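You operate a simulated robot arm through the tools that you are given. There is no shell and no other tool. Be economical: measure what you need, move in short steps, check, and stop when the job is done.

Carry out the task below with a simulated robot arm. There is one attempt and no reset: what you move stays moved.

TASK
Plug both bores of the valve housing with plugs of their size.
Fine: each pushed home; holder and odd plug stay where they are.
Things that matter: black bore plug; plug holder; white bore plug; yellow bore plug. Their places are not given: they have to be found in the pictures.

Only the result counts: the job must be done as asked and must still hold three seconds after the hand-in. Knocking over, shifting, dropping, spilling or breaking anything else fails it.

THE ROBOT
A 6-joint arm with a two-finger parallel gripper, fixed in place. Base frame: the origin is at the foot of the arm, x ahead of it, y to its left, z up; the work surface is at about z = 0. Lengths are in mm, angles in degrees, forces in N, time in s.
With the tool pointing down near the work surface it reaches from about 140 to 580 mm from the base axis. Its first joint turns from -66.0 to 66.0 degrees. Payload 2.1 kg.
The tool frame sits at the grasp point between the pads (the TCP): z along the fingers, y along the line on which they close. The tips reach 30 mm beyond it. The gripper opens to 94 mm. The fingers are 28 mm wide and 10 mm thick; the gripper's body (50 by 96 mm) begins 55 mm behind the TCP.
Orientation is that of the tool frame in the base frame, as a unit quaternion [w, x, y, z]. With the fingers straight down and closing along the base's y, the tool's x points along the base's -x, its y along +y and its z along -z.

THE INTERFACE
- The arm moves only by the tool servo_tool. Its argument "plan" is a list of rows, each an object of numbers (a shift or turn left out is 0, a gripper value left out holds the last): "ax", "ay", "az": the turn, a rotation vector about the tool's x, y, z in degrees; "dx", "dy", "dz": the shift along the tool's x, y, z in mm; "gripper": the closure, from 0 (fully open) to 1 (shut). In form: [{"ax": .., "ay": .., "az": .., "dx": .., "dy": .., "dz": .., "gripper": ..}, ...]. A call has 1 to 10 rows; each row is the pose to reach, as a shift and turn from the pose commanded when the call began, along the tool's axes at that moment. A row lasts 0.2 s, in which the tool goes at most 50 mm and 8.6 degrees; a call with a longer step from one row to the next is refused whole, and so is a gripper value outside its range. A pose out of reach is approached as far as the arm can. The call stops where the force on the tool passes 40 N (or 10 N more than at its start, if that is more) or the arm is blocked; 0.2 s more then pass. Each finger travels about 72 mm/s and halts on what it meets, pressing with about 44 N; the grip force reading is that of the motor and also rises with nothing between the fingers. The clock runs only during rows and for 0.2 s after the last one: add rows that repeat a pose to give the fingers time. The reply holds the time, the measured pose of the TCP, the force on the tool along the base axes, the opening and the grip force, in the units named above and with some noise, with the torque about the TCP (base axes, N m) and any sound that the robot's microphone picked up.
- Cameras (640 x 400 px; columns grow to the right, rows downward): "scene" is fixed at [48.9, -360.7, 505.8]; the picture's right is [0.86, -0.51, 0.00], its down [-0.18, -0.31, -0.93] and it looks along [0.47, 0.80, -0.36] (base axes); focal length 317 px, centre (320, 200). "wrist" rides on the gripper at [76, 14, -103] in the tool frame; the picture's right is [-0.18, 0.98, 0.00], its down [-0.75, -0.14, -0.64] and it looks along [-0.63, -0.12, 0.77] (tool axes); focal length 243 px, centre (320, 200).
- snapshot(camera): a new picture of that camera. No time passes.
- pixel_to_xyz(camera, pixels): for up to 12 pixels [column, row] of the newest picture of that camera ("zoom" is the newest enlarged one), the place [x, y, z] in the base frame of the surface seen there, good to about 3 mm. No time passes.
- zoom(camera, box): a new picture of the part [left, top, right, bottom] of that camera's present view, enlarged. No time passes.
- finish_job(): hands the job in; it is judged then, once.

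Go step by step. Measure first, check grasps and placings, and put right what went wrong. The budget is 80 turns and 46 pictures, counting those below and the enlarged ones. Unless the task says otherwise, let go and move clear before handing in, and close with one line.

The tools are called after ">>>" by a JSON object that holds its "api" and its "payload". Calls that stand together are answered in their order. servo_tool: Moves the arm, as the interface text tells. Its arguments: {"type":"object","properties":{"plan":{"type":"array","items":{"type":"object","properties":{"ax":{"type":"number"},"ay":{"type":"number"},"az":{"type":"number"},"dx":{"type":"number"},"dy":{"type":"number"},"dz":{"type":"number"},"gripper":{"type":"number"}}}}},"required":["plan"]} The other tools are called the same way: snapshot (camera) takes a picture; pixel_to_xyz (camera, pixels) gives the place of the surface under pixels of a picture; zoom (camera, box) takes an enlarged picture of a part of a camera's view; finish_job () hands the job in.

At the start:

```text
clock: 0.0
tcp_pos: [212.4, 209.3, 352.7]
ee_rot: [0.001, 0.0, 1.0, 0.0]
force: [-0.2, 0.2, 0.1]
torque: [-0.01, 0.01, 0.01]
opening: 94.0
finger_force: 0.0
```

scene: 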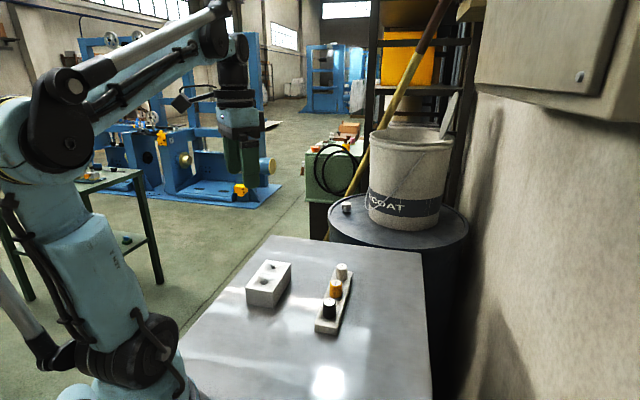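
wrist: 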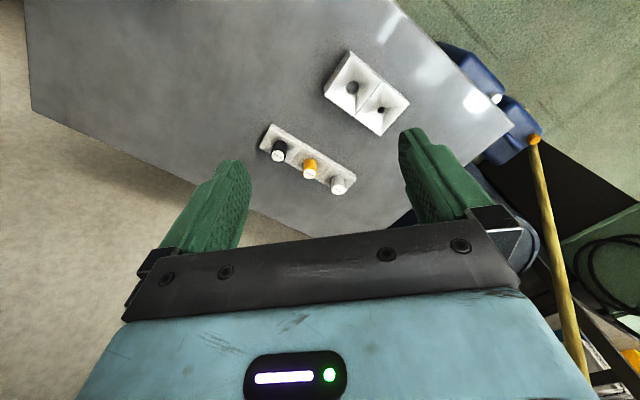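

The scene shows the housing near (268,283) and the holder with three plugs near (335,300). I'll enlarge both views to measure.

>>> {"api": "zoom", "payload": {"camera": "scene", "box": [230, 245, 370, 345]}}

>>> {"api": "zoom", "payload": {"camera": "wrist", "box": [245, 40, 425, 205]}}

```text
4.00 times, centred on (300, 295) of scene
```

zoom: 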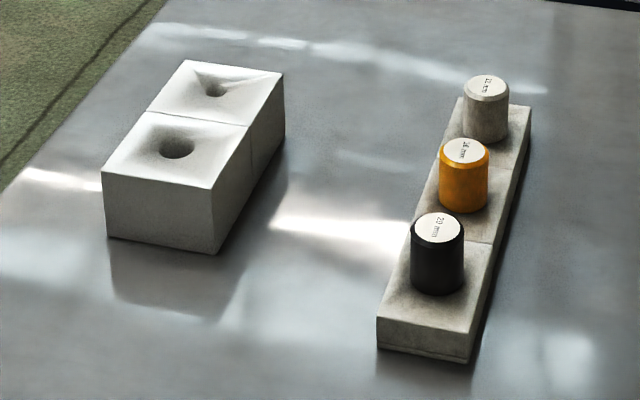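

```text
2.42 times, centred on (335, 122) of wrist
```

zoom: 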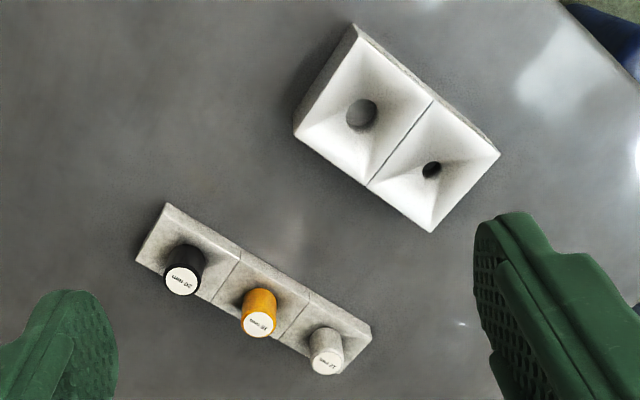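

The labels read about 20 (black), 16 (yellow) and 1x mm (white). I'll measure points in the zoom, then take a closer look at the labels and the bores.

>>> {"api": "pixel_to_xyz", "payload": {"camera": "zoom", "pixels": [[183, 282], [259, 324], [327, 365], [362, 114], [432, 170], [355, 28], [295, 133], [430, 231], [498, 154], [168, 205], [137, 260], [371, 337]]}}

>>> {"api": "zoom", "payload": {"camera": "scene", "box": [316, 258, 356, 324]}}

>>> {"api": "zoom", "payload": {"camera": "scene", "box": [245, 255, 305, 295]}}

```text
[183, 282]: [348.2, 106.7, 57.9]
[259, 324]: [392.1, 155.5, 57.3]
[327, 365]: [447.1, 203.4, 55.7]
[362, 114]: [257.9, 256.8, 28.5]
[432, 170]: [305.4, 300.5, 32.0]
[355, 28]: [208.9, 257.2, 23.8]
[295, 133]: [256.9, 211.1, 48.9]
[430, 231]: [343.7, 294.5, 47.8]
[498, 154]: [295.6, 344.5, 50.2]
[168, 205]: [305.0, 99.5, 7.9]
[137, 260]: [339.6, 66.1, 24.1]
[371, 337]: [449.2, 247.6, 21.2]
```

```text
6.06 times, centred on (336, 291) of scene
```

zoom: 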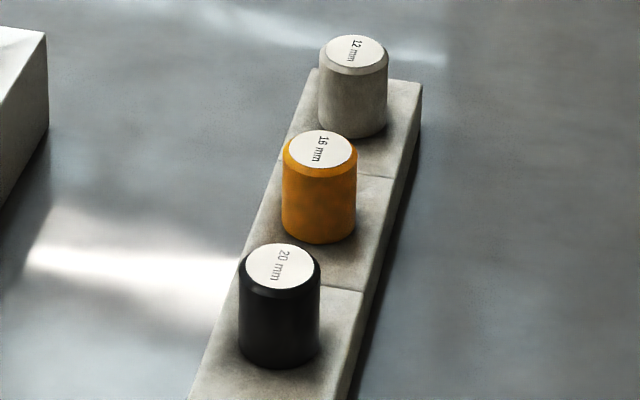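

```text
10.00 times, centred on (275, 275) of scene
```

zoom: 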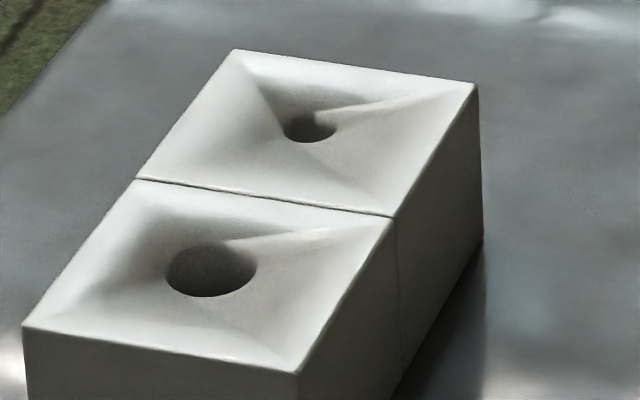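

The bores work out at about 22 and 14 mm across (9.2 px and 5.4 px at 762 and 819 mm), so they suit the 20 mm black plug and the 12 mm white plug, and yellow stays. Next I'll turn the tool to line up with the housing and look from closer.

>>> {"api": "servo_tool", "payload": {"plan": [{"az": -7.3, "dz": 32}, {"az": -14.6, "dz": 64}, {"az": -22, "dz": 96}, {"az": -29.3, "dz": 128}, {"az": -36.6, "dz": 160}, {"az": -44, "dz": 190}, {"az": -44, "dz": 190}]}}

>>> {"api": "snapshot", "payload": {"camera": "wrist"}}

```text
clock: 1.6
tcp_pos: [212.4, 209.2, 160.5]
ee_rot: [0.0, -0.376, 0.927, 0.0]
force: [-0.1, 0.1, 0.1]
torque: [-0.04, 0.0, 0.01]
opening: 94.1
finger_force: 0.1
```

```text
39 pictures are left
```

wrist: 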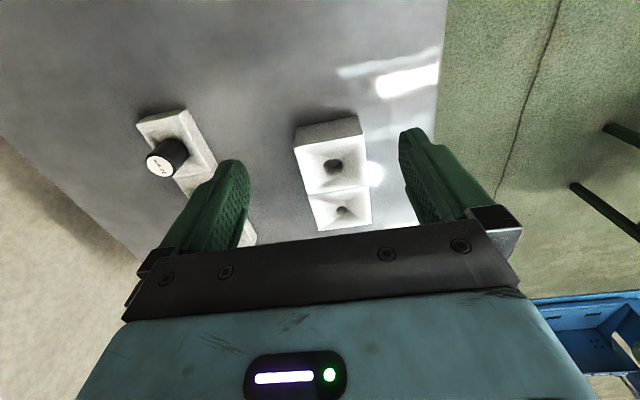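

The wrist view now shows the big bore at (333,167) and the small bore at (341,211). I'll enlarge it to measure the housing.

>>> {"api": "zoom", "payload": {"camera": "wrist", "box": [280, 110, 400, 240]}}

```text
3.08 times, centred on (340, 175) of wrist
```

zoom: 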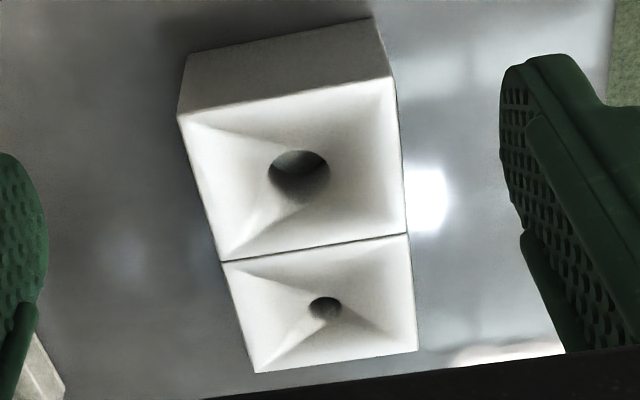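

>>> {"api": "pixel_to_xyz", "payload": {"camera": "zoom", "pixels": [[181, 117], [390, 80], [224, 260], [404, 235], [258, 370], [415, 349], [266, 172], [332, 170], [298, 207], [307, 309], [343, 307], [326, 322]]}}

>>> {"api": "pixel_to_xyz", "payload": {"camera": "zoom", "pixels": [[298, 148], [299, 175], [324, 295], [320, 215], [345, 170], [256, 172], [299, 190], [325, 310], [290, 355], [345, 335]]}}

```text
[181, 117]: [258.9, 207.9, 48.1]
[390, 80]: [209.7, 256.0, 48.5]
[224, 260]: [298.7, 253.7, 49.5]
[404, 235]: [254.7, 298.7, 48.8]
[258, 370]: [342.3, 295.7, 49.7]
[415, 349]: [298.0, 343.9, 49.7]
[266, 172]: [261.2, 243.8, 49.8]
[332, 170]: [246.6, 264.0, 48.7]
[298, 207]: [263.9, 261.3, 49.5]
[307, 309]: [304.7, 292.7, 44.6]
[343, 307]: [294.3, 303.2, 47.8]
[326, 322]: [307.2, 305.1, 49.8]
```

```text
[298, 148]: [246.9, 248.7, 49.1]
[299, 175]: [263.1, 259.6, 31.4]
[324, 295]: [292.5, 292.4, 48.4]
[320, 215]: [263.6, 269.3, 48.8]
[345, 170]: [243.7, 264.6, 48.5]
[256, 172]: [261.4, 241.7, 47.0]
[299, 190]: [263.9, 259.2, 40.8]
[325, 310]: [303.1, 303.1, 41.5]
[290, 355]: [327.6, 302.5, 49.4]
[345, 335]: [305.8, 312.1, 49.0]
```

The housing top is flat at z≈49, with bore centres at about (255,254.3) for the big one and (299,298.2) for the small one. Next I'll move over to look at the holder.

>>> {"api": "servo_tool", "payload": {"plan": [{"dx": 9, "dy": -42}, {"dx": 18, "dy": -84}, {"dx": 27, "dy": -126}, {"dx": 36, "dy": -168}, {"dx": 36, "dy": -168}]}}

>>> {"api": "zoom", "payload": {"camera": "wrist", "box": [250, 100, 410, 230]}}

```text
clock: 2.8
tcp_pos: [304.7, 63.9, 160.6]
ee_rot: [0.0, -0.376, 0.927, 0.0]
force: [-0.8, -0.5, 0.2]
torque: [0.0, 0.01, 0.02]
opening: 94.0
finger_force: 0.0
```

```text
3.08 times, centred on (330, 165) of wrist
```

zoom: 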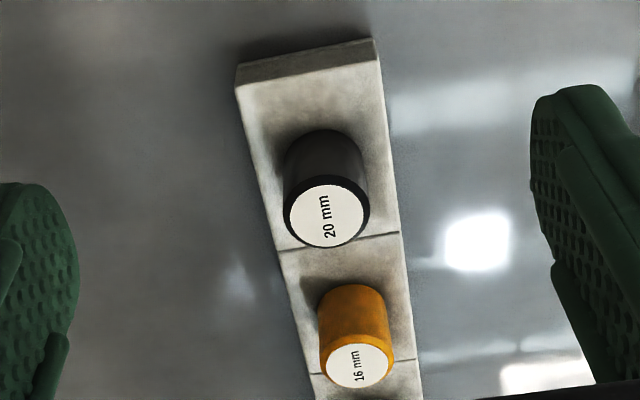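

>>> {"api": "pixel_to_xyz", "payload": {"camera": "zoom", "pixels": [[327, 216], [293, 216], [361, 216], [327, 190], [327, 243], [357, 367], [328, 367], [387, 367], [357, 347], [357, 386], [237, 88], [375, 62]]}}

>>> {"api": "pixel_to_xyz", "payload": {"camera": "zoom", "pixels": [[279, 248], [399, 234], [310, 110], [299, 370], [340, 140], [265, 200], [385, 200]]}}

```text
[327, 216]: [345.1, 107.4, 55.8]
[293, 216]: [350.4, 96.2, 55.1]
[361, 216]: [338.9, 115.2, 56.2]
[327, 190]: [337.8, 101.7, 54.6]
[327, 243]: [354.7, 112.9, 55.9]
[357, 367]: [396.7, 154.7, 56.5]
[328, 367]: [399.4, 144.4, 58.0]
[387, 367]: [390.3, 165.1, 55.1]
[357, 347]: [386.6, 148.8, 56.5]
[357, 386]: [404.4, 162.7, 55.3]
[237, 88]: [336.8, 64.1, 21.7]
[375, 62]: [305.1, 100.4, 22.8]
```

```text
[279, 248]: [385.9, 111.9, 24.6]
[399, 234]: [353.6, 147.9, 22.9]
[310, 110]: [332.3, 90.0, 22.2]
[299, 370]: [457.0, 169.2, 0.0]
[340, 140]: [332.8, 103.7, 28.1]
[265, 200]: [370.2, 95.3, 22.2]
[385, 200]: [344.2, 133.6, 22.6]
```

The black plug stands at about (345.4,106.4) with its top at z≈56, on a holder top at z≈22.5. I'll go down around its head half open, then check the centring before closing.

>>> {"api": "servo_tool", "payload": {"plan": [{"dx": -29, "dy": 1, "gripper": 0.5}, {"dx": -58.8, "dy": 2.2}, {"dx": -58.8, "dy": 2.2, "dz": 35}, {"dx": -58.8, "dy": 2.2, "dz": 70}, {"dx": -58.8, "dy": 2.2, "dz": 90}, {"dx": -58.8, "dy": 2.2, "dz": 102}, {"dx": -58.8, "dy": 2.2, "dz": 102}]}}

>>> {"api": "snapshot", "payload": {"camera": "wrist"}}

>>> {"api": "zoom", "payload": {"camera": "scene", "box": [290, 235, 390, 345]}}

```text
clock: 4.4
tcp_pos: [344.6, 107.3, 59.2]
ee_rot: [0.0, -0.376, 0.927, 0.0]
force: [0.5, -0.2, 0.6]
torque: [-0.03, -0.03, 0.0]
opening: 46.9
finger_force: 0.1
```

```text
36 pictures are left
```

wrist: 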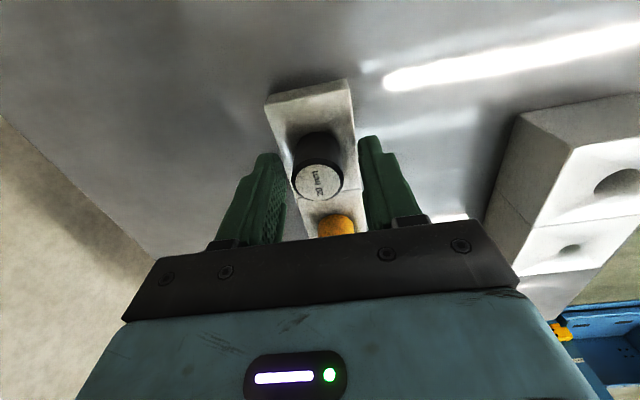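

```text
3.64 times, centred on (340, 290) of scene
```

zoom: 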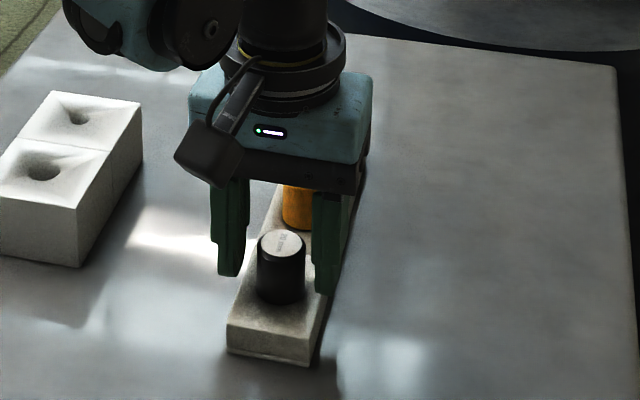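

The black plug's top appears at about (318,181), and projecting the TCP gives (320,183), so it is aligned to within a millimetre or two. I'll refine that by measuring the rim.

>>> {"api": "zoom", "payload": {"camera": "wrist", "box": [270, 120, 370, 210]}}

```text
4.44 times, centred on (320, 165) of wrist
```

zoom: 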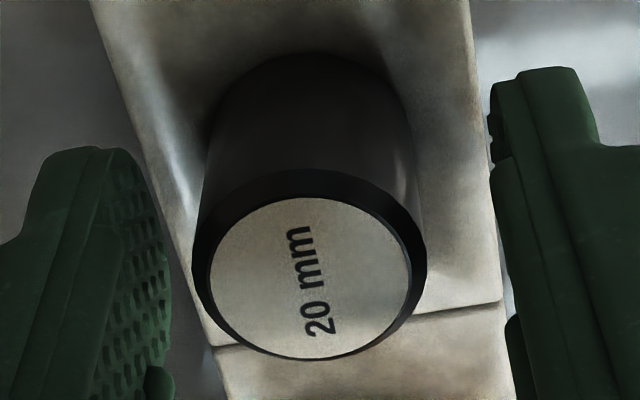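

The label centre sits at (317.7,182.6) against an expected (320,183.5), so the plug is about 1.5 mm toward tool -y. I'll correct that and close.

>>> {"api": "servo_tool", "payload": {"plan": [{"dx": 0.5, "dy": -1.5, "gripper": 0.5}, {"dx": 0.5, "dy": -1.5, "gripper": 0.6}, {"dx": 0.5, "dy": -1.5, "gripper": 0.68}, {"dx": 0.5, "dy": -1.5, "gripper": 0.72}, {"dx": 0.5, "dy": -1.5, "gripper": 1.0}, {"dx": 0.5, "dy": -1.5, "gripper": 1.0}]}}

```text
clock: 5.8
tcp_pos: [345.0, 103.8, 59.5]
ee_rot: [0.0, -0.374, 0.927, -0.001]
force: [3.4, -4.2, 25.6]
torque: [-0.47, -0.44, -0.06]
opening: 19.1
finger_force: 43.5
```

The opening stopped at 19.1 mm, narrower than the 28 mm I estimated, and there is a 26 N vertical force. I'll look before doing anything more.

>>> {"api": "snapshot", "payload": {"camera": "wrist"}}

>>> {"api": "zoom", "payload": {"camera": "scene", "box": [290, 235, 390, 345]}}

```text
33 pictures are left
```

wrist: 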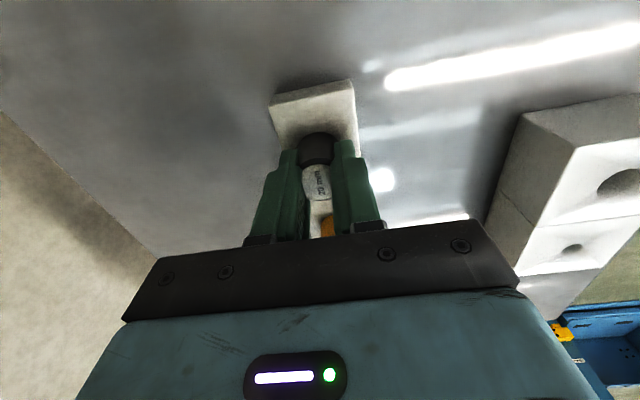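

```text
3.64 times, centred on (340, 290) of scene
```

zoom: 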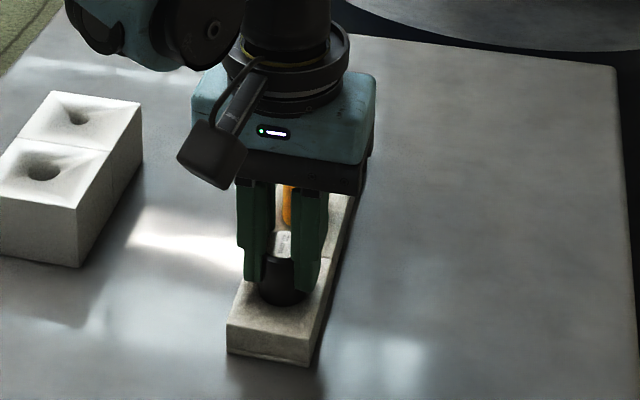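

The fingers visibly overlap the head, so the pads seem to be compliant, and nothing has shifted on the table. I'll try a very small lift to see whether the plug comes.

>>> {"api": "servo_tool", "payload": {"plan": [{"dz": -1}, {"dz": -2}, {"dz": -3}, {"dz": -4}, {"dz": -4}]}}

>>> {"api": "zoom", "payload": {"camera": "scene", "box": [290, 235, 390, 345]}}

```text
clock: 7.0
tcp_pos: [344.6, 104.8, 63.8]
ee_rot: [0.0, -0.375, 0.927, 0.0]
force: [0.0, -0.4, -0.1]
torque: [-0.01, -0.03, -0.01]
opening: 21.9
finger_force: 44.7
```

```text
3.64 times, centred on (340, 290) of scene
```

zoom: 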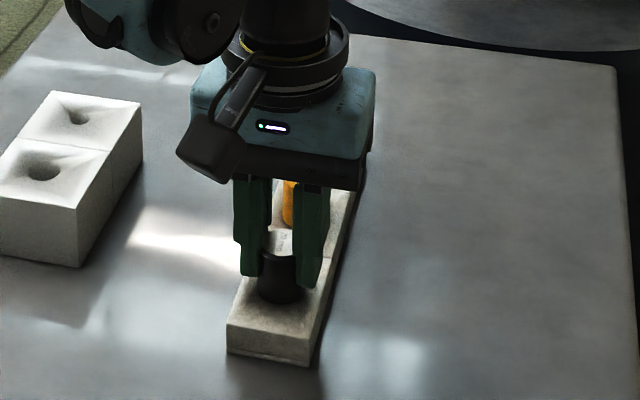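

The fingers slid up (opening now 21.9, force about zero), and the plug apparently stayed down. I need a close look at how the fingers sit relative to the plug.

>>> {"api": "zoom", "payload": {"camera": "wrist", "box": [230, 100, 410, 250]}}

>>> {"api": "zoom", "payload": {"camera": "scene", "box": [315, 275, 355, 335]}}

```text
2.67 times, centred on (320, 175) of wrist
```

zoom: 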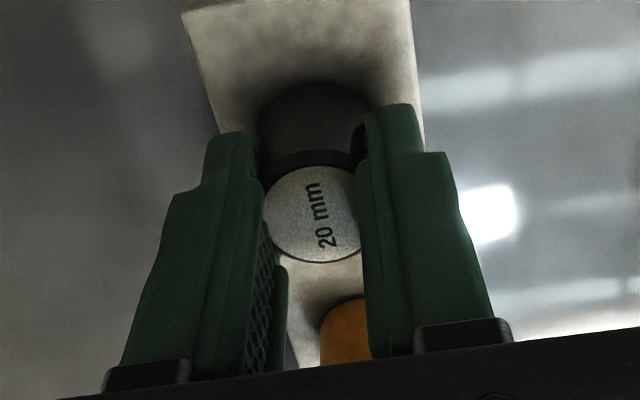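

```text
6.67 times, centred on (335, 305) of scene
```

zoom: 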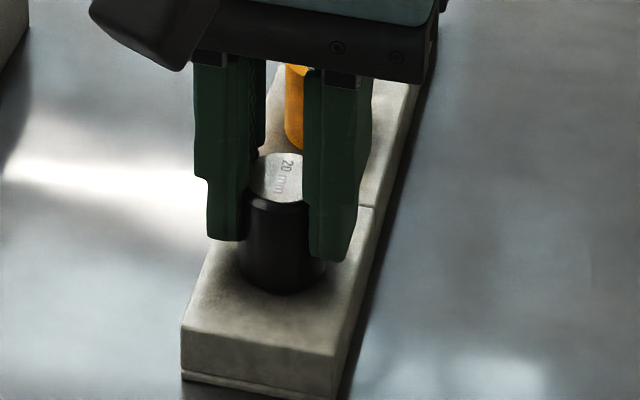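

The plug hasn't risen: its bottom edge is still at scene row 319. I'll measure the fingertips and label in this view.

>>> {"api": "pixel_to_xyz", "payload": {"camera": "zoom", "pixels": [[225, 234], [215, 200], [328, 254], [345, 250], [325, 210], [278, 175], [278, 240], [282, 284], [240, 310], [355, 262], [270, 160], [290, 150]]}}

>>> {"api": "pixel_to_xyz", "payload": {"camera": "wrist", "pixels": [[318, 178], [318, 190], [318, 150], [296, 160], [345, 152], [372, 160], [305, 170], [333, 175], [308, 195]]}}

```text
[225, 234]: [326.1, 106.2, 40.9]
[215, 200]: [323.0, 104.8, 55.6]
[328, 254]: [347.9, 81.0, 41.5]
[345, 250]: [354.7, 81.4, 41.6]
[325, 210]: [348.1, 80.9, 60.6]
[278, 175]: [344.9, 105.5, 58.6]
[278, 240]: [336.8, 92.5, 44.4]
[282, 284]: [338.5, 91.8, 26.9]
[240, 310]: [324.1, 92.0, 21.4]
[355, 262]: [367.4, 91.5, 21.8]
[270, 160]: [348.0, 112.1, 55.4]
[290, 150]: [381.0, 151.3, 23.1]
```

```text
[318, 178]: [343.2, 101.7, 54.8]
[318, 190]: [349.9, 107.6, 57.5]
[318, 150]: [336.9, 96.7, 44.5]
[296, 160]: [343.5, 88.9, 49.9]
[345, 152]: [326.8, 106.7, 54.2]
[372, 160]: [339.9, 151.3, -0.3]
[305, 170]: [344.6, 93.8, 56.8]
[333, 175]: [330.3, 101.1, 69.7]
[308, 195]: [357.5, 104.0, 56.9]
```

The tips are still around the head (tip z≈37, label z≈56) and the net force is about zero. I'll keep lifting slowly to see whether the plug follows or slips.

>>> {"api": "servo_tool", "payload": {"plan": [{"dz": -1}, {"dz": -2}, {"dz": -3}, {"dz": -4}, {"dz": -5}, {"dz": -5}]}}

>>> {"api": "zoom", "payload": {"camera": "scene", "box": [315, 275, 355, 335]}}

```text
clock: 8.4
tcp_pos: [344.2, 103.8, 67.9]
ee_rot: [0.0, -0.375, 0.927, 0.0]
force: [-0.2, 0.6, 0.5]
torque: [0.0, 0.0, -0.01]
opening: 22.1
finger_force: 43.8
```

```text
6.67 times, centred on (335, 305) of scene
```

zoom: 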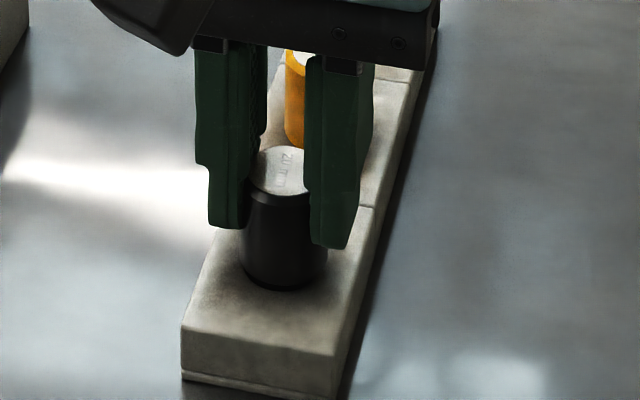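

The fingers rose 4 mm and the plug perhaps 1.5 mm, so it is slipping. I'll open and check the plug's state.

>>> {"api": "servo_tool", "payload": {"plan": [{"gripper": 0.8}, {"gripper": 0.6}, {"gripper": 0.45}, {"gripper": 0.45}]}}

>>> {"api": "zoom", "payload": {"camera": "scene", "box": [315, 275, 355, 335]}}

>>> {"api": "zoom", "payload": {"camera": "wrist", "box": [230, 100, 410, 250]}}

```text
clock: 9.4
tcp_pos: [345.9, 104.7, 67.8]
ee_rot: [0.0, -0.375, 0.927, 0.0]
force: [0.0, 0.7, -0.6]
torque: [-0.02, 0.02, 0.0]
opening: 51.7
finger_force: 0.1
```

```text
6.67 times, centred on (335, 305) of scene
```

zoom: 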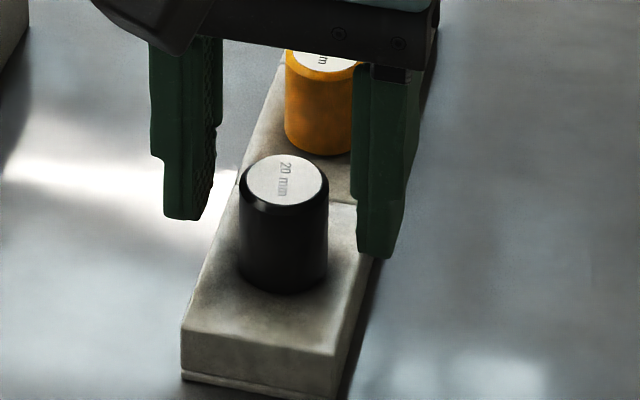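

```text
2.67 times, centred on (320, 175) of wrist
```

zoom: 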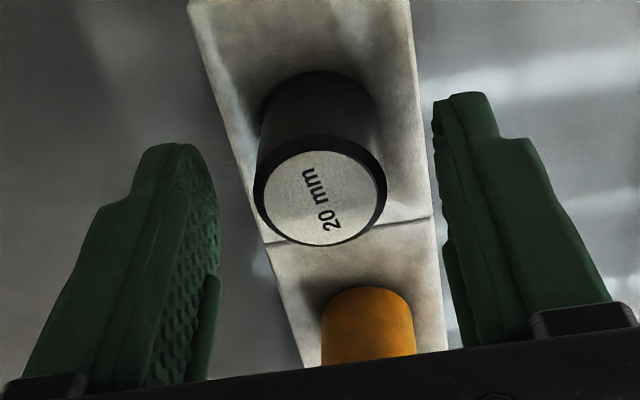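

The plug is undisturbed, with its label at wrist (320,174), so it lies about 2 mm outward of the tool axis. I'll regrip slightly higher than the first time (TCP z≈62), better centred, let it settle and read the forces.

>>> {"api": "servo_tool", "payload": {"plan": [{"dx": -1.5, "dz": 3}, {"dx": -1.5, "dz": 6}, {"dx": -1.5, "dz": 6, "gripper": 0.6}, {"dx": -1.5, "dz": 6, "gripper": 0.66}, {"dx": -1.5, "dz": 6, "gripper": 0.7}, {"dx": -1.5, "dz": 6, "gripper": 0.7}]}}

>>> {"api": "zoom", "payload": {"camera": "wrist", "box": [230, 100, 410, 250]}}

```text
clock: 10.8
tcp_pos: [346.2, 106.0, 61.7]
ee_rot: [-0.001, -0.376, 0.927, 0.0]
force: [-0.1, 0.4, 0.3]
torque: [0.01, 0.0, -0.03]
opening: 28.4
finger_force: 0.3
```

```text
2.67 times, centred on (320, 175) of wrist
```

zoom: 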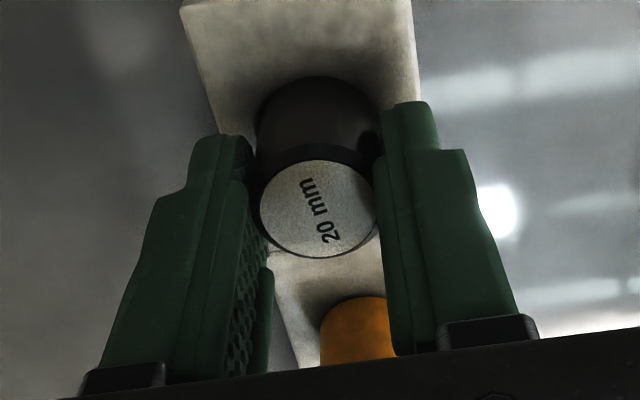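

With the opening at 28.4 the pads just touch the head visually, well centred and with no force. I'll squeeze in stages to find where contact really starts.

>>> {"api": "servo_tool", "payload": {"plan": [{"gripper": 0.73}, {"gripper": 0.73}, {"gripper": 0.73}]}}

>>> {"api": "servo_tool", "payload": {"plan": [{"gripper": 0.76}, {"gripper": 0.76}, {"gripper": 0.76}]}}

>>> {"api": "servo_tool", "payload": {"plan": [{"gripper": 0.8}, {"gripper": 0.8}, {"gripper": 0.8}]}}

>>> {"api": "servo_tool", "payload": {"plan": [{"gripper": 1.0}, {"gripper": 1.0}, {"gripper": 1.0}, {"gripper": 1.0}]}}

```text
clock: 11.6
tcp_pos: [345.7, 105.1, 62.1]
ee_rot: [0.0, -0.375, 0.927, 0.0]
force: [0.6, -0.9, 0.0]
torque: [-0.02, -0.01, -0.02]
opening: 27.0
finger_force: 12.2
```

```text
clock: 12.4
tcp_pos: [346.0, 105.5, 62.4]
ee_rot: [0.0, -0.375, 0.927, 0.0]
force: [-0.7, 0.3, 0.0]
torque: [0.02, -0.01, -0.03]
opening: 25.0
finger_force: 44.2
```

```text
clock: 13.2
tcp_pos: [346.7, 105.6, 62.8]
ee_rot: [0.0, -0.376, 0.927, 0.001]
force: [0.4, -0.6, -1.2]
torque: [0.0, -0.03, -0.01]
opening: 25.0
finger_force: 44.0
```

```text
clock: 14.2
tcp_pos: [346.4, 105.8, 62.0]
ee_rot: [0.0, -0.376, 0.927, 0.0]
force: [0.1, -0.4, -0.2]
torque: [-0.02, 0.04, 0.03]
opening: 25.1
finger_force: 44.1
```

Contact starts at 28 mm and settles at 25.1 with 44 N and no side load, which is a proper soft-pad grip now that it is centred. I'll lift gently.

>>> {"api": "servo_tool", "payload": {"plan": [{"dz": -1}, {"dz": -2}, {"dz": -4}, {"dz": -6}, {"dz": -8}, {"dz": -8}]}}

>>> {"api": "zoom", "payload": {"camera": "scene", "box": [315, 265, 355, 335]}}

```text
clock: 15.6
tcp_pos: [345.6, 105.3, 70.2]
ee_rot: [0.0, -0.376, 0.927, 0.0]
force: [-0.3, -0.1, 0.4]
torque: [0.0, 0.0, 0.0]
opening: 25.1
finger_force: 44.1
```

```text
5.71 times, centred on (335, 300) of scene
```

zoom: 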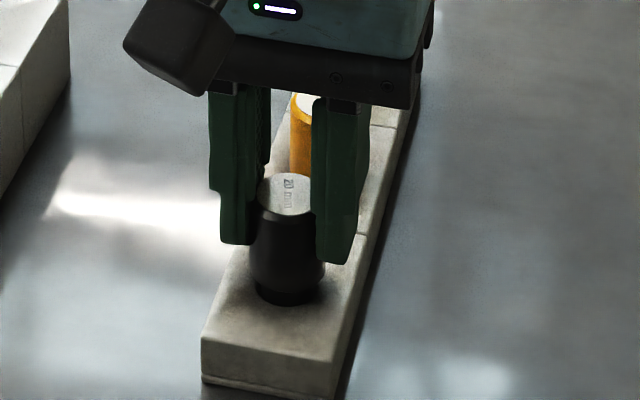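

The plug is rising, with its shank now showing under the head. I'll lift it clear.

>>> {"api": "servo_tool", "payload": {"plan": [{"dz": -10}, {"dz": -20}, {"dz": -35}, {"dz": -60}, {"dz": -60}]}}

>>> {"api": "zoom", "payload": {"camera": "scene", "box": [295, 235, 375, 335]}}

>>> {"api": "zoom", "payload": {"camera": "wrist", "box": [260, 110, 380, 230]}}

```text
clock: 16.8
tcp_pos: [346.8, 104.9, 130.4]
ee_rot: [0.0, -0.375, 0.927, 0.0]
force: [-0.4, 0.1, 0.0]
torque: [-0.03, 0.05, 0.02]
opening: 25.2
finger_force: 43.7
```

```text
4.00 times, centred on (335, 285) of scene
```

zoom: 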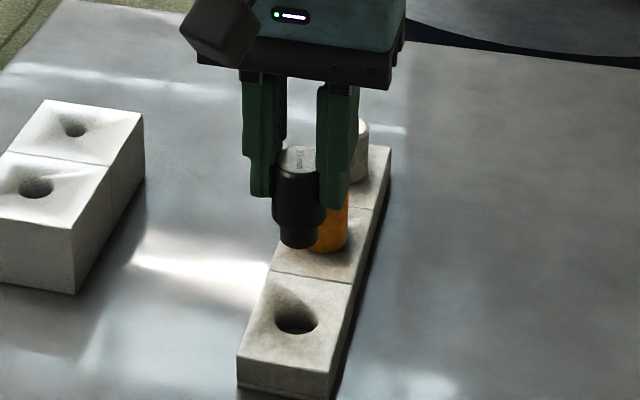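

```text
3.33 times, centred on (320, 170) of wrist
```

zoom: 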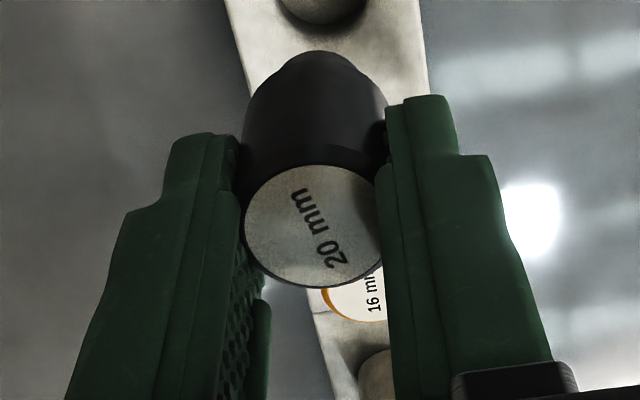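

The black plug is held with its shank exposed. I'll measure the emptied holder hole and the big bore with the same scene camera as a cross-check on their relative offset.

>>> {"api": "zoom", "payload": {"camera": "scene", "box": [350, 300, 350, 300]}}

>>> {"api": "zoom", "payload": {"camera": "scene", "box": [315, 300, 347, 320]}}

>>> {"api": "zoom", "payload": {"camera": "scene", "box": [250, 260, 290, 285]}}

```text
refused: the box must be [left, top, right, bottom]
```

```text
16.00 times, centred on (331, 310) of scene
```

zoom: 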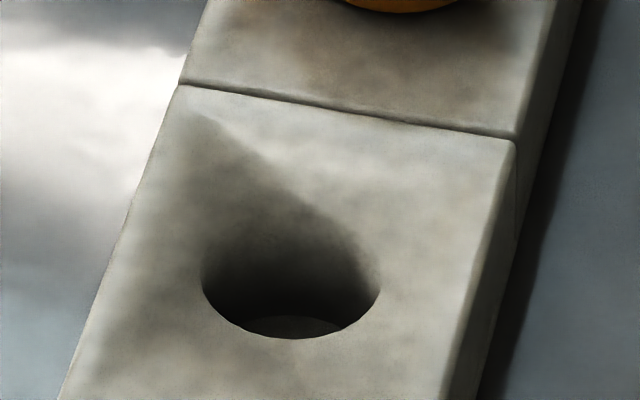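

```text
16.00 times, centred on (270, 272) of scene
```

zoom: 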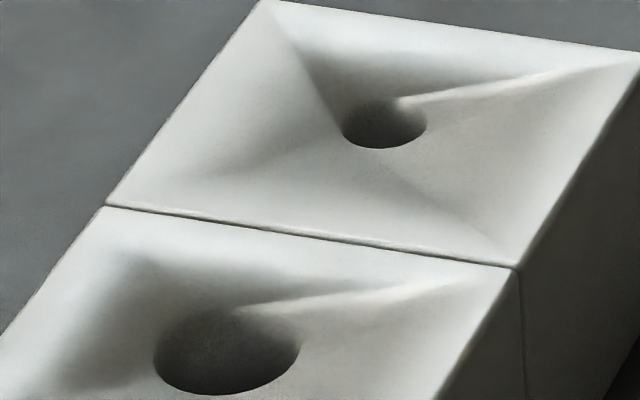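

Both cameras agree on the displacement from the holder hole to the big bore, about (-90,+149) mm. I'll carry the black plug over the big bore and check there.

>>> {"api": "servo_tool", "payload": {"plan": [{"dx": -5, "dy": 20}, {"dx": -14, "dy": 60}, {"dx": -23, "dy": 100}, {"dx": -32, "dy": 140}, {"dx": -37, "dy": 162}, {"dx": -38.7, "dy": 169.6}, {"dx": -38.7, "dy": 169.6, "dz": 20}, {"dx": -38.7, "dy": 169.6, "dz": 20}]}}

>>> {"api": "zoom", "payload": {"camera": "scene", "box": [235, 225, 315, 305]}}

>>> {"api": "snapshot", "payload": {"camera": "wrist"}}

```text
clock: 18.6
tcp_pos: [256.4, 254.8, 110.3]
ee_rot: [0.0, -0.375, 0.927, -0.001]
force: [0.4, -0.2, 0.0]
torque: [-0.02, -0.03, 0.01]
opening: 25.1
finger_force: 43.9
```

```text
5.00 times, centred on (275, 265) of scene
```

zoom: 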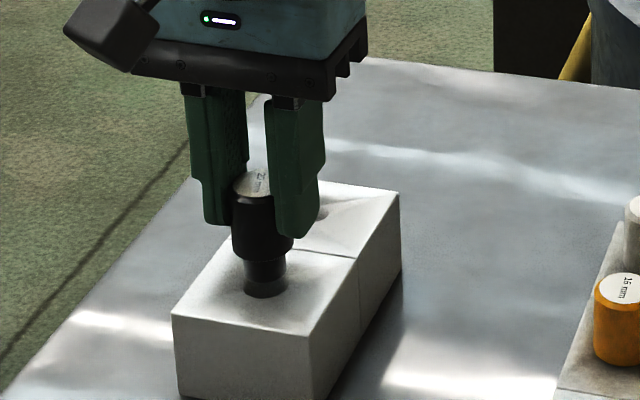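

```text
18 pictures are left
```

wrist: 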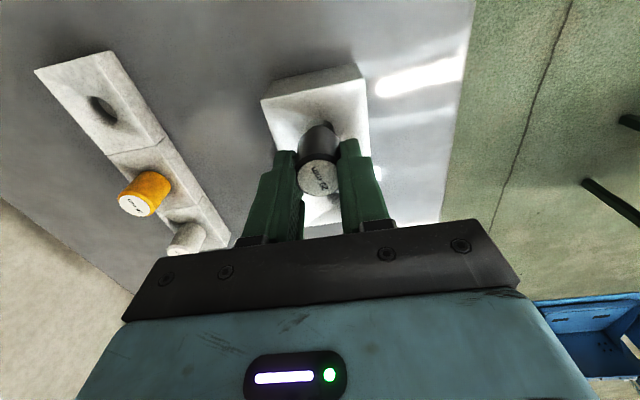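

The shank bottom is at about scene (264.1,282.1), and the bore centre is at (264.2,281.5). That is nearly aligned, so I'll descend in small steps and watch the force.

>>> {"api": "servo_tool", "payload": {"plan": [{"dz": 1}, {"dz": 2}, {"dz": 3}, {"dz": 4}]}}

```text
clock: 19.6
tcp_pos: [255.7, 255.2, 105.8]
ee_rot: [-0.001, -0.376, 0.927, 0.0]
force: [0.0, -0.1, -0.7]
torque: [0.04, -0.03, 0.01]
opening: 25.3
finger_force: 43.8
```

>>> {"api": "servo_tool", "payload": {"plan": [{"dz": 1}, {"dz": 2}, {"dz": 3}, {"dz": 4}]}}

```text
clock: 20.6
tcp_pos: [256.3, 253.8, 102.7]
ee_rot: [0.0, -0.377, 0.926, 0.0]
force: [0.0, 0.0, -0.4]
torque: [-0.04, -0.03, 0.0]
opening: 25.5
finger_force: 44.2
```

No contact force yet at TCP z 102.5, so I'll continue down (home is expected at about 88.5).

>>> {"api": "servo_tool", "payload": {"plan": [{"dz": 1}, {"dz": 2}, {"dz": 3}, {"dz": 4}, {"dz": 5}]}}

>>> {"api": "zoom", "payload": {"camera": "scene", "box": [240, 240, 300, 300]}}

```text
clock: 21.8
tcp_pos: [256.8, 253.9, 97.7]
ee_rot: [0.0, -0.375, 0.927, 0.001]
force: [0.0, 0.7, -0.7]
torque: [-0.02, -0.04, 0.0]
opening: 25.3
finger_force: 44.3
```

```text
6.67 times, centred on (270, 270) of scene
```

zoom: 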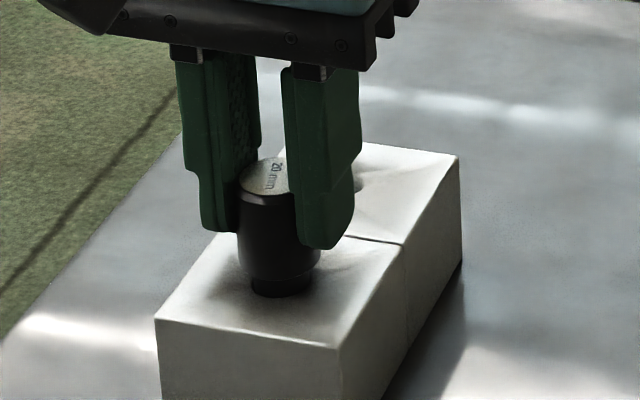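

The shank is entering the bore with no load. I'll keep pushing down until the head seats.

>>> {"api": "servo_tool", "payload": {"plan": [{"dz": 1.5}, {"dz": 3}, {"dz": 4.5}, {"dz": 6}, {"dz": 7}, {"dz": 8}, {"dz": 9}]}}

```text
clock: 23.4
tcp_pos: [256.7, 254.3, 88.8]
ee_rot: [0.0, -0.374, 0.927, 0.001]
force: [-0.8, -0.8, 34.8]
torque: [-0.09, 0.07, -0.06]
opening: 25.3
finger_force: 43.9
```

There is 35 N at TCP z 88.8 with little torque, so the head is seated where expected. I'll release and back off upward.

>>> {"api": "servo_tool", "payload": {"plan": [{"dz": -0.5, "gripper": 0.7}, {"dz": -0.5, "gripper": 0.5}, {"dz": -0.5, "gripper": 0.4}, {"dz": -20, "gripper": 0.4}, {"dz": -60, "gripper": 0.4}, {"dz": -70, "gripper": 0.4}]}}

>>> {"api": "zoom", "payload": {"camera": "scene", "box": [240, 240, 300, 300]}}

```text
clock: 24.8
tcp_pos: [256.9, 254.4, 158.2]
ee_rot: [0.0, -0.375, 0.927, 0.0]
force: [0.1, 0.3, 0.3]
torque: [-0.02, -0.01, -0.01]
opening: 56.1
finger_force: 0.0
```

```text
6.67 times, centred on (270, 270) of scene
```

zoom: 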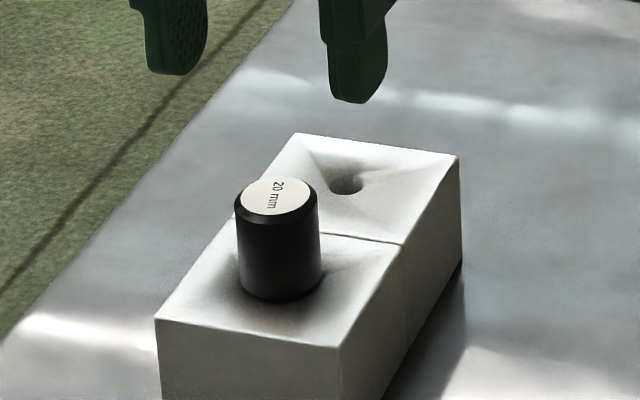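

The black plug is flush and the housing hasn't moved. Next I'll move to view the white plug.

>>> {"api": "servo_tool", "payload": {"plan": [{"dx": -9, "dy": -40}, {"dx": -19, "dy": -80}, {"dx": -28, "dy": -120}, {"dx": -36, "dy": -155}, {"dx": -40, "dy": -170}, {"dx": -40, "dy": -170}]}}

>>> {"api": "zoom", "payload": {"camera": "wrist", "box": [250, 100, 410, 230]}}

```text
clock: 26.2
tcp_pos: [403.1, 158.3, 158.2]
ee_rot: [0.0, -0.375, 0.927, 0.0]
force: [-0.3, 0.2, 0.1]
torque: [-0.01, -0.02, 0.0]
opening: 56.6
finger_force: 0.1
```

```text
3.08 times, centred on (330, 165) of wrist
```

zoom: 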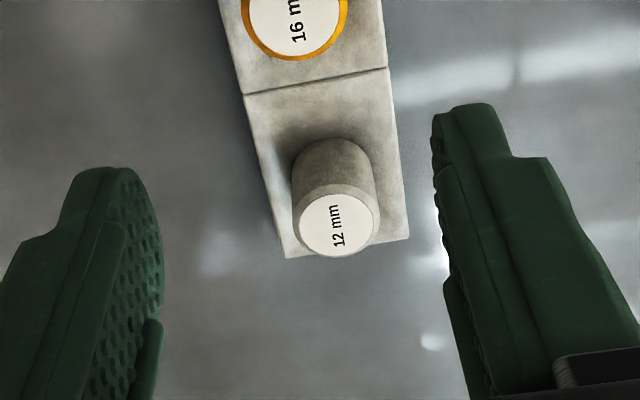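

>>> {"api": "pixel_to_xyz", "payload": {"camera": "zoom", "pixels": [[338, 224], [304, 224], [372, 224], [338, 198], [338, 250], [246, 96], [386, 71], [288, 255], [406, 236], [293, 25], [255, 20], [331, 20]]}}

```text
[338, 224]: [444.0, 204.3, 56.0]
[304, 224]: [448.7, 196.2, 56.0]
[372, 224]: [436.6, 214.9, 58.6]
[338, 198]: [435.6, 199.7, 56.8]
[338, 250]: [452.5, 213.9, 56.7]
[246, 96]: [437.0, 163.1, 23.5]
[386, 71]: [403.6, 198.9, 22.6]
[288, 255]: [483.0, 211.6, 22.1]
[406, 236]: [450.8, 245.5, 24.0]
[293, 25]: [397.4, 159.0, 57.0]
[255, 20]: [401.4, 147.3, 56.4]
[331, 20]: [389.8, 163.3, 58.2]
```

The white plug is at about (443.6,205) with its top at z≈56.5. I'll go down around its head with the gripper half open and check the centring.

>>> {"api": "servo_tool", "payload": {"plan": [{"dx": -30, "dy": 2.2}, {"dx": -60.5, "dy": 4.4}, {"dx": -60.5, "dy": 4.4, "dz": 40}, {"dx": -60.5, "dy": 4.4, "dz": 75}, {"dx": -60.5, "dy": 4.4, "dz": 96, "gripper": 0.5}, {"dx": -60.5, "dy": 4.4, "dz": 96, "gripper": 0.6}, {"dx": -60.5, "dy": 4.4, "dz": 96, "gripper": 0.6}]}}

>>> {"api": "zoom", "payload": {"camera": "wrist", "box": [230, 100, 410, 250]}}

```text
clock: 27.8
tcp_pos: [442.1, 206.3, 61.7]
ee_rot: [0.0, -0.375, 0.927, 0.0]
force: [-0.3, -0.9, 0.1]
torque: [0.0, -0.01, 0.02]
opening: 37.6
finger_force: 0.0
```

```text
2.67 times, centred on (320, 175) of wrist
```

zoom: 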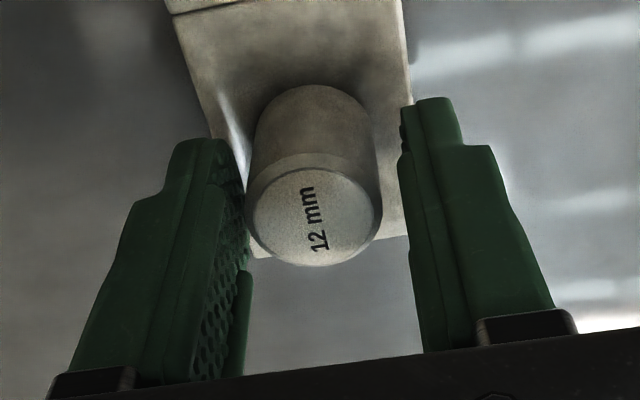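

Compared with the black plug's good grip view (label at 318,208), the white label is at (313.5,216.5). So I'll shift about -1.2 in tool y and -1.5 in tool x, then close in stages.

>>> {"api": "servo_tool", "payload": {"plan": [{"dx": -1.5, "dy": -1.2}, {"dx": -1.5, "dy": -1.2}, {"dx": -1.5, "dy": -1.2, "gripper": 0.7}, {"dx": -1.5, "dy": -1.2, "gripper": 0.7}, {"dx": -1.5, "dy": -1.2, "gripper": 0.73}, {"dx": -1.5, "dy": -1.2, "gripper": 0.73}]}}

>>> {"api": "servo_tool", "payload": {"plan": [{"gripper": 0.76}, {"gripper": 0.8}, {"gripper": 0.9}, {"gripper": 1.0}, {"gripper": 1.0}]}}

```text
clock: 29.2
tcp_pos: [443.6, 205.5, 63.0]
ee_rot: [0.0, -0.375, 0.927, 0.001]
force: [-0.7, 0.4, -0.3]
torque: [0.0, -0.02, -0.01]
opening: 26.6
finger_force: 1.4
```

```text
clock: 30.4
tcp_pos: [445.0, 204.8, 61.7]
ee_rot: [0.0, -0.375, 0.927, 0.0]
force: [-0.7, 0.7, 0.3]
torque: [0.01, -0.01, -0.04]
opening: 22.3
finger_force: 43.8
```

The opening is 22.3, smaller than black's 25.1. I'll look before lifting.

>>> {"api": "zoom", "payload": {"camera": "wrist", "box": [230, 100, 410, 250]}}

```text
2.67 times, centred on (320, 175) of wrist
```

zoom: 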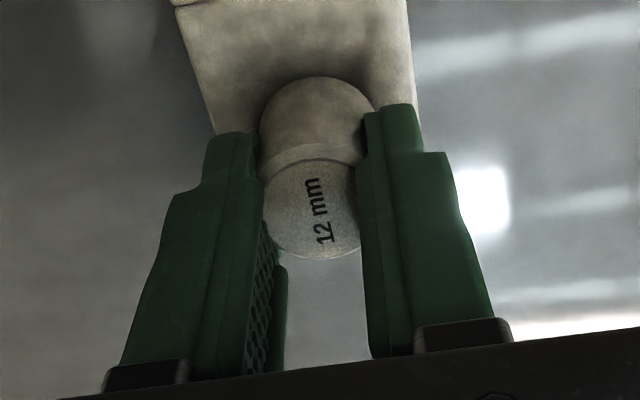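

The grip looks centred but deeper than before. A small test lift will show whether it holds.

>>> {"api": "servo_tool", "payload": {"plan": [{"dz": -1}, {"dz": -2}, {"dz": -4}, {"dz": -6}, {"dz": -8}, {"dz": -8}]}}

>>> {"api": "zoom", "payload": {"camera": "scene", "box": [315, 240, 365, 300]}}

```text
clock: 31.8
tcp_pos: [445.4, 204.3, 70.9]
ee_rot: [0.0, -0.376, 0.927, 0.0]
force: [0.5, -0.7, -0.6]
torque: [0.02, 0.0, 0.0]
opening: 22.3
finger_force: 44.2
```

```text
6.67 times, centred on (340, 270) of scene
```

zoom: 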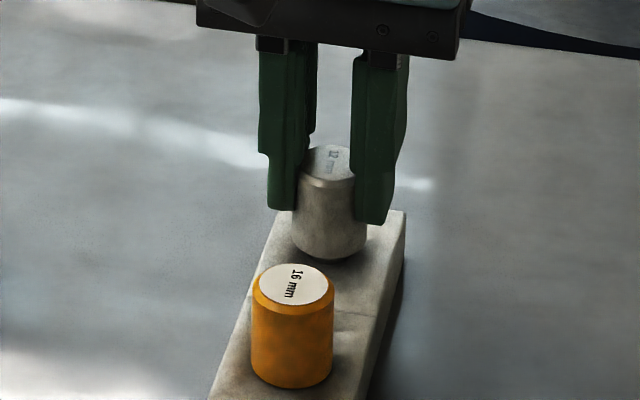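

The white plug seems to have risen about 5 mm (its top went from row 263.8 to 261.8). I'll lift further and check.

>>> {"api": "servo_tool", "payload": {"plan": [{"dz": -2}, {"dz": -4}, {"dz": -6}, {"dz": -8}, {"dz": -10}, {"dz": -12}, {"dz": -12}]}}

>>> {"api": "zoom", "payload": {"camera": "scene", "box": [315, 240, 365, 300]}}

```text
clock: 33.4
tcp_pos: [445.3, 204.7, 82.5]
ee_rot: [0.0, -0.376, 0.927, 0.0]
force: [0.3, 0.4, 0.6]
torque: [-0.01, -0.02, 0.03]
opening: 22.0
finger_force: 44.0
```

```text
6.67 times, centred on (340, 270) of scene
```

zoom: 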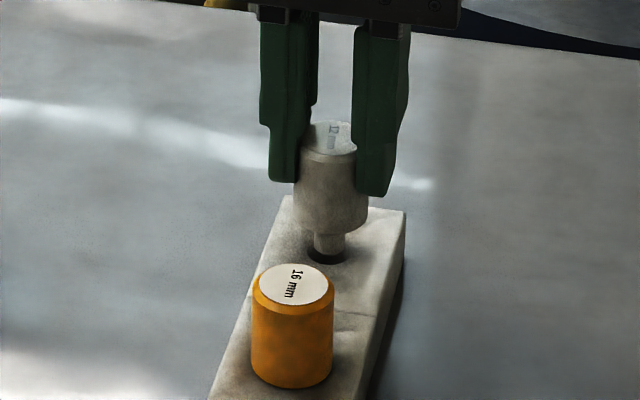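

The plug is held and its 12 mm shank is out of the hole. I'll lift it clear and carry it over the small bore at about (299.9,298.2).

>>> {"api": "servo_tool", "payload": {"plan": [{"dz": -24}, {"dz": -48}, {"dz": -48, "dx": 9, "dy": 40}, {"dz": -48, "dx": 19, "dy": 82}, {"dz": -48, "dx": 28, "dy": 122}, {"dz": -48, "dx": 36, "dy": 155}, {"dz": -48, "dx": 39.2, "dy": 168.3}, {"dz": -35, "dx": 39.2, "dy": 168.3}, {"dz": -28, "dx": 39.2, "dy": 168.3}, {"dz": -28, "dx": 39.2, "dy": 168.3}]}}

>>> {"api": "zoom", "payload": {"camera": "scene", "box": [250, 240, 300, 290]}}

```text
clock: 35.6
tcp_pos: [300.1, 298.9, 111.1]
ee_rot: [0.0, -0.375, 0.927, 0.0]
force: [0.1, 0.0, 0.4]
torque: [-0.02, -0.01, -0.02]
opening: 25.0
finger_force: 43.6
```

```text
8.00 times, centred on (275, 265) of scene
```

zoom: 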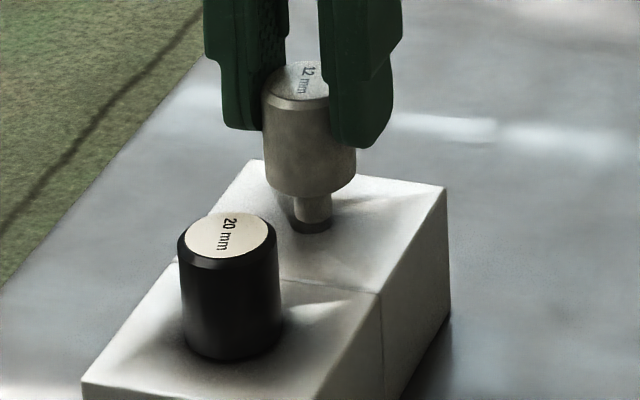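

The opening is back to 25.0, so the head settled in the pads and sits a few millimetres lower. The shank at zoom column 313 is close to the bore centre at 312. One tighter look before insertion.

>>> {"api": "zoom", "payload": {"camera": "scene", "box": [262, 256, 286, 274]}}

>>> {"api": "zoom", "payload": {"camera": "wrist", "box": [230, 100, 410, 250]}}

```text
16.00 times, centred on (274, 265) of scene
```

zoom: 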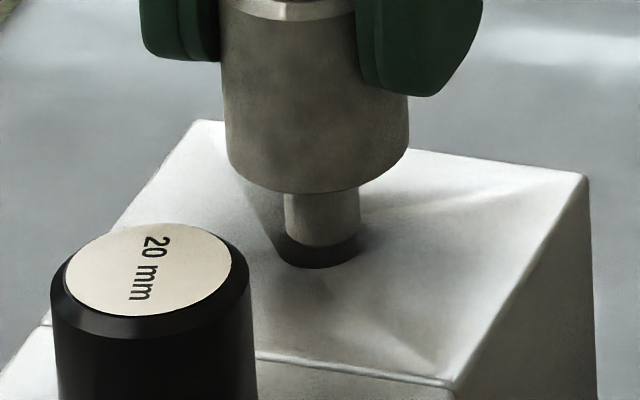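

```text
2.67 times, centred on (320, 175) of wrist
```

zoom: 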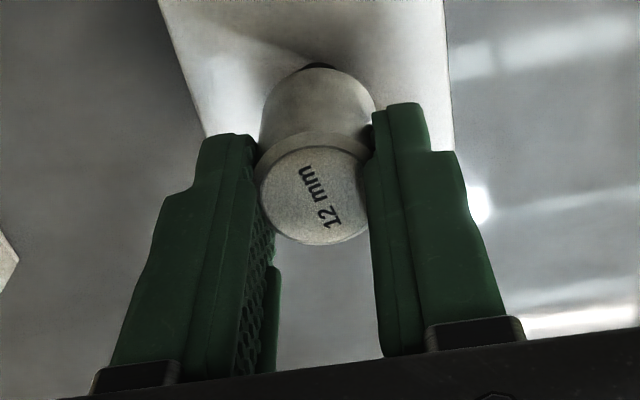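

The shank bottom appears about 2 mm above the bore and about 0.4 mm to its right. I'll nudge dy +0.4 and descend slowly, watching the force.

>>> {"api": "servo_tool", "payload": {"plan": [{"dy": 0.4, "dz": 0}, {"dy": 0.4, "dz": 1}, {"dy": 0.4, "dz": 2}, {"dy": 0.4, "dz": 3}, {"dy": 0.4, "dz": 4}]}}

```text
clock: 36.8
tcp_pos: [299.0, 300.2, 106.9]
ee_rot: [0.001, -0.375, 0.927, 0.0]
force: [-0.6, -0.4, 2.0]
torque: [-0.05, 0.09, -0.02]
opening: 25.2
finger_force: 43.9
```

>>> {"api": "servo_tool", "payload": {"plan": [{"dz": 0.5}, {"dz": 1}, {"dz": 1.5}]}}

>>> {"api": "zoom", "payload": {"camera": "scene", "box": [262, 256, 286, 274]}}

```text
clock: 37.6
tcp_pos: [300.4, 300.3, 105.9]
ee_rot: [0.0, -0.375, 0.927, -0.001]
force: [-1.5, -1.9, 0.2]
torque: [-0.11, 0.1, -0.01]
opening: 25.5
finger_force: 44.6
```

```text
16.00 times, centred on (274, 265) of scene
```

zoom: 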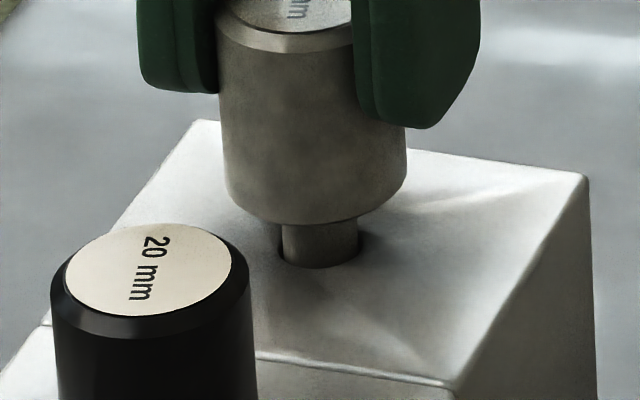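

The shank is in the bore, with a light side load of about 2.4 N toward the base. I'll yield 1 mm that way (tool +x) and continue down.

>>> {"api": "servo_tool", "payload": {"plan": [{"dx": 0.5}, {"dx": 0.9}, {"dx": 0.9, "dz": 1}, {"dx": 0.9, "dz": 2}, {"dx": 0.9, "dz": 3}, {"dx": 0.9, "dz": 4}]}}

```text
clock: 39.0
tcp_pos: [299.8, 297.8, 101.5]
ee_rot: [0.0, -0.375, 0.927, 0.0]
force: [0.1, -0.3, 0.1]
torque: [0.0, 0.01, -0.05]
opening: 25.3
finger_force: 43.9
```

The side load is gone and it is sliding freely. I'll continue until it seats.

>>> {"api": "servo_tool", "payload": {"plan": [{"dz": 1.5}, {"dz": 3}, {"dz": 4.5}, {"dz": 6}, {"dz": 7}, {"dz": 8}, {"dz": 9}, {"dz": 10}, {"dz": 11}]}}

```text
clock: 41.0
tcp_pos: [299.7, 299.3, 89.4]
ee_rot: [0.0, -0.375, 0.927, 0.0]
force: [-1.9, 2.7, 34.7]
torque: [0.02, 0.06, -0.1]
opening: 25.3
finger_force: 44.4
```

It reads 35 N at z 89.4, so it is seated. I'll release, back off upward and inspect.

>>> {"api": "servo_tool", "payload": {"plan": [{"dz": -1, "gripper": 0.7}, {"dz": -1, "gripper": 0.5}, {"dz": -1, "gripper": 0.4}, {"dz": -25}, {"dz": -60}, {"dz": -80}]}}

>>> {"api": "zoom", "payload": {"camera": "scene", "box": [240, 245, 300, 300]}}

>>> {"api": "snapshot", "payload": {"camera": "scene"}}

```text
clock: 42.4
tcp_pos: [298.0, 299.3, 170.1]
ee_rot: [0.0, -0.375, 0.927, 0.0]
force: [-0.8, -0.1, 0.2]
torque: [0.0, 0.02, 0.04]
opening: 56.4
finger_force: 0.0
```

```text
7.27 times, centred on (270, 272) of scene
```

zoom: 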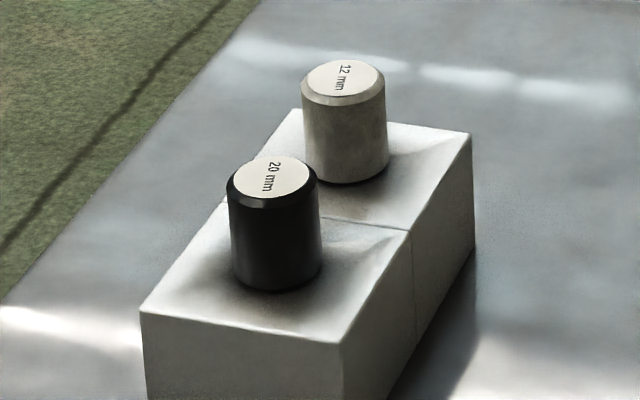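

```text
5 pictures are left
```

scene: 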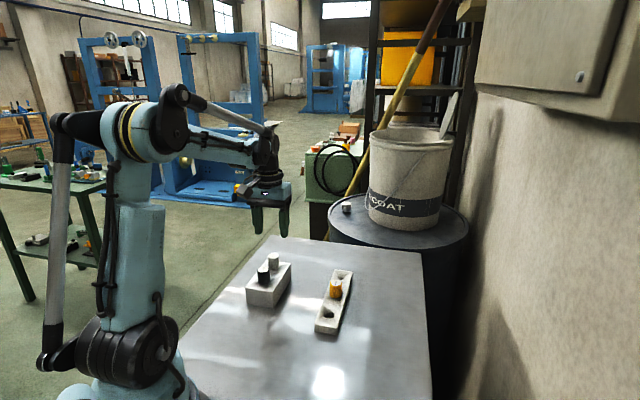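

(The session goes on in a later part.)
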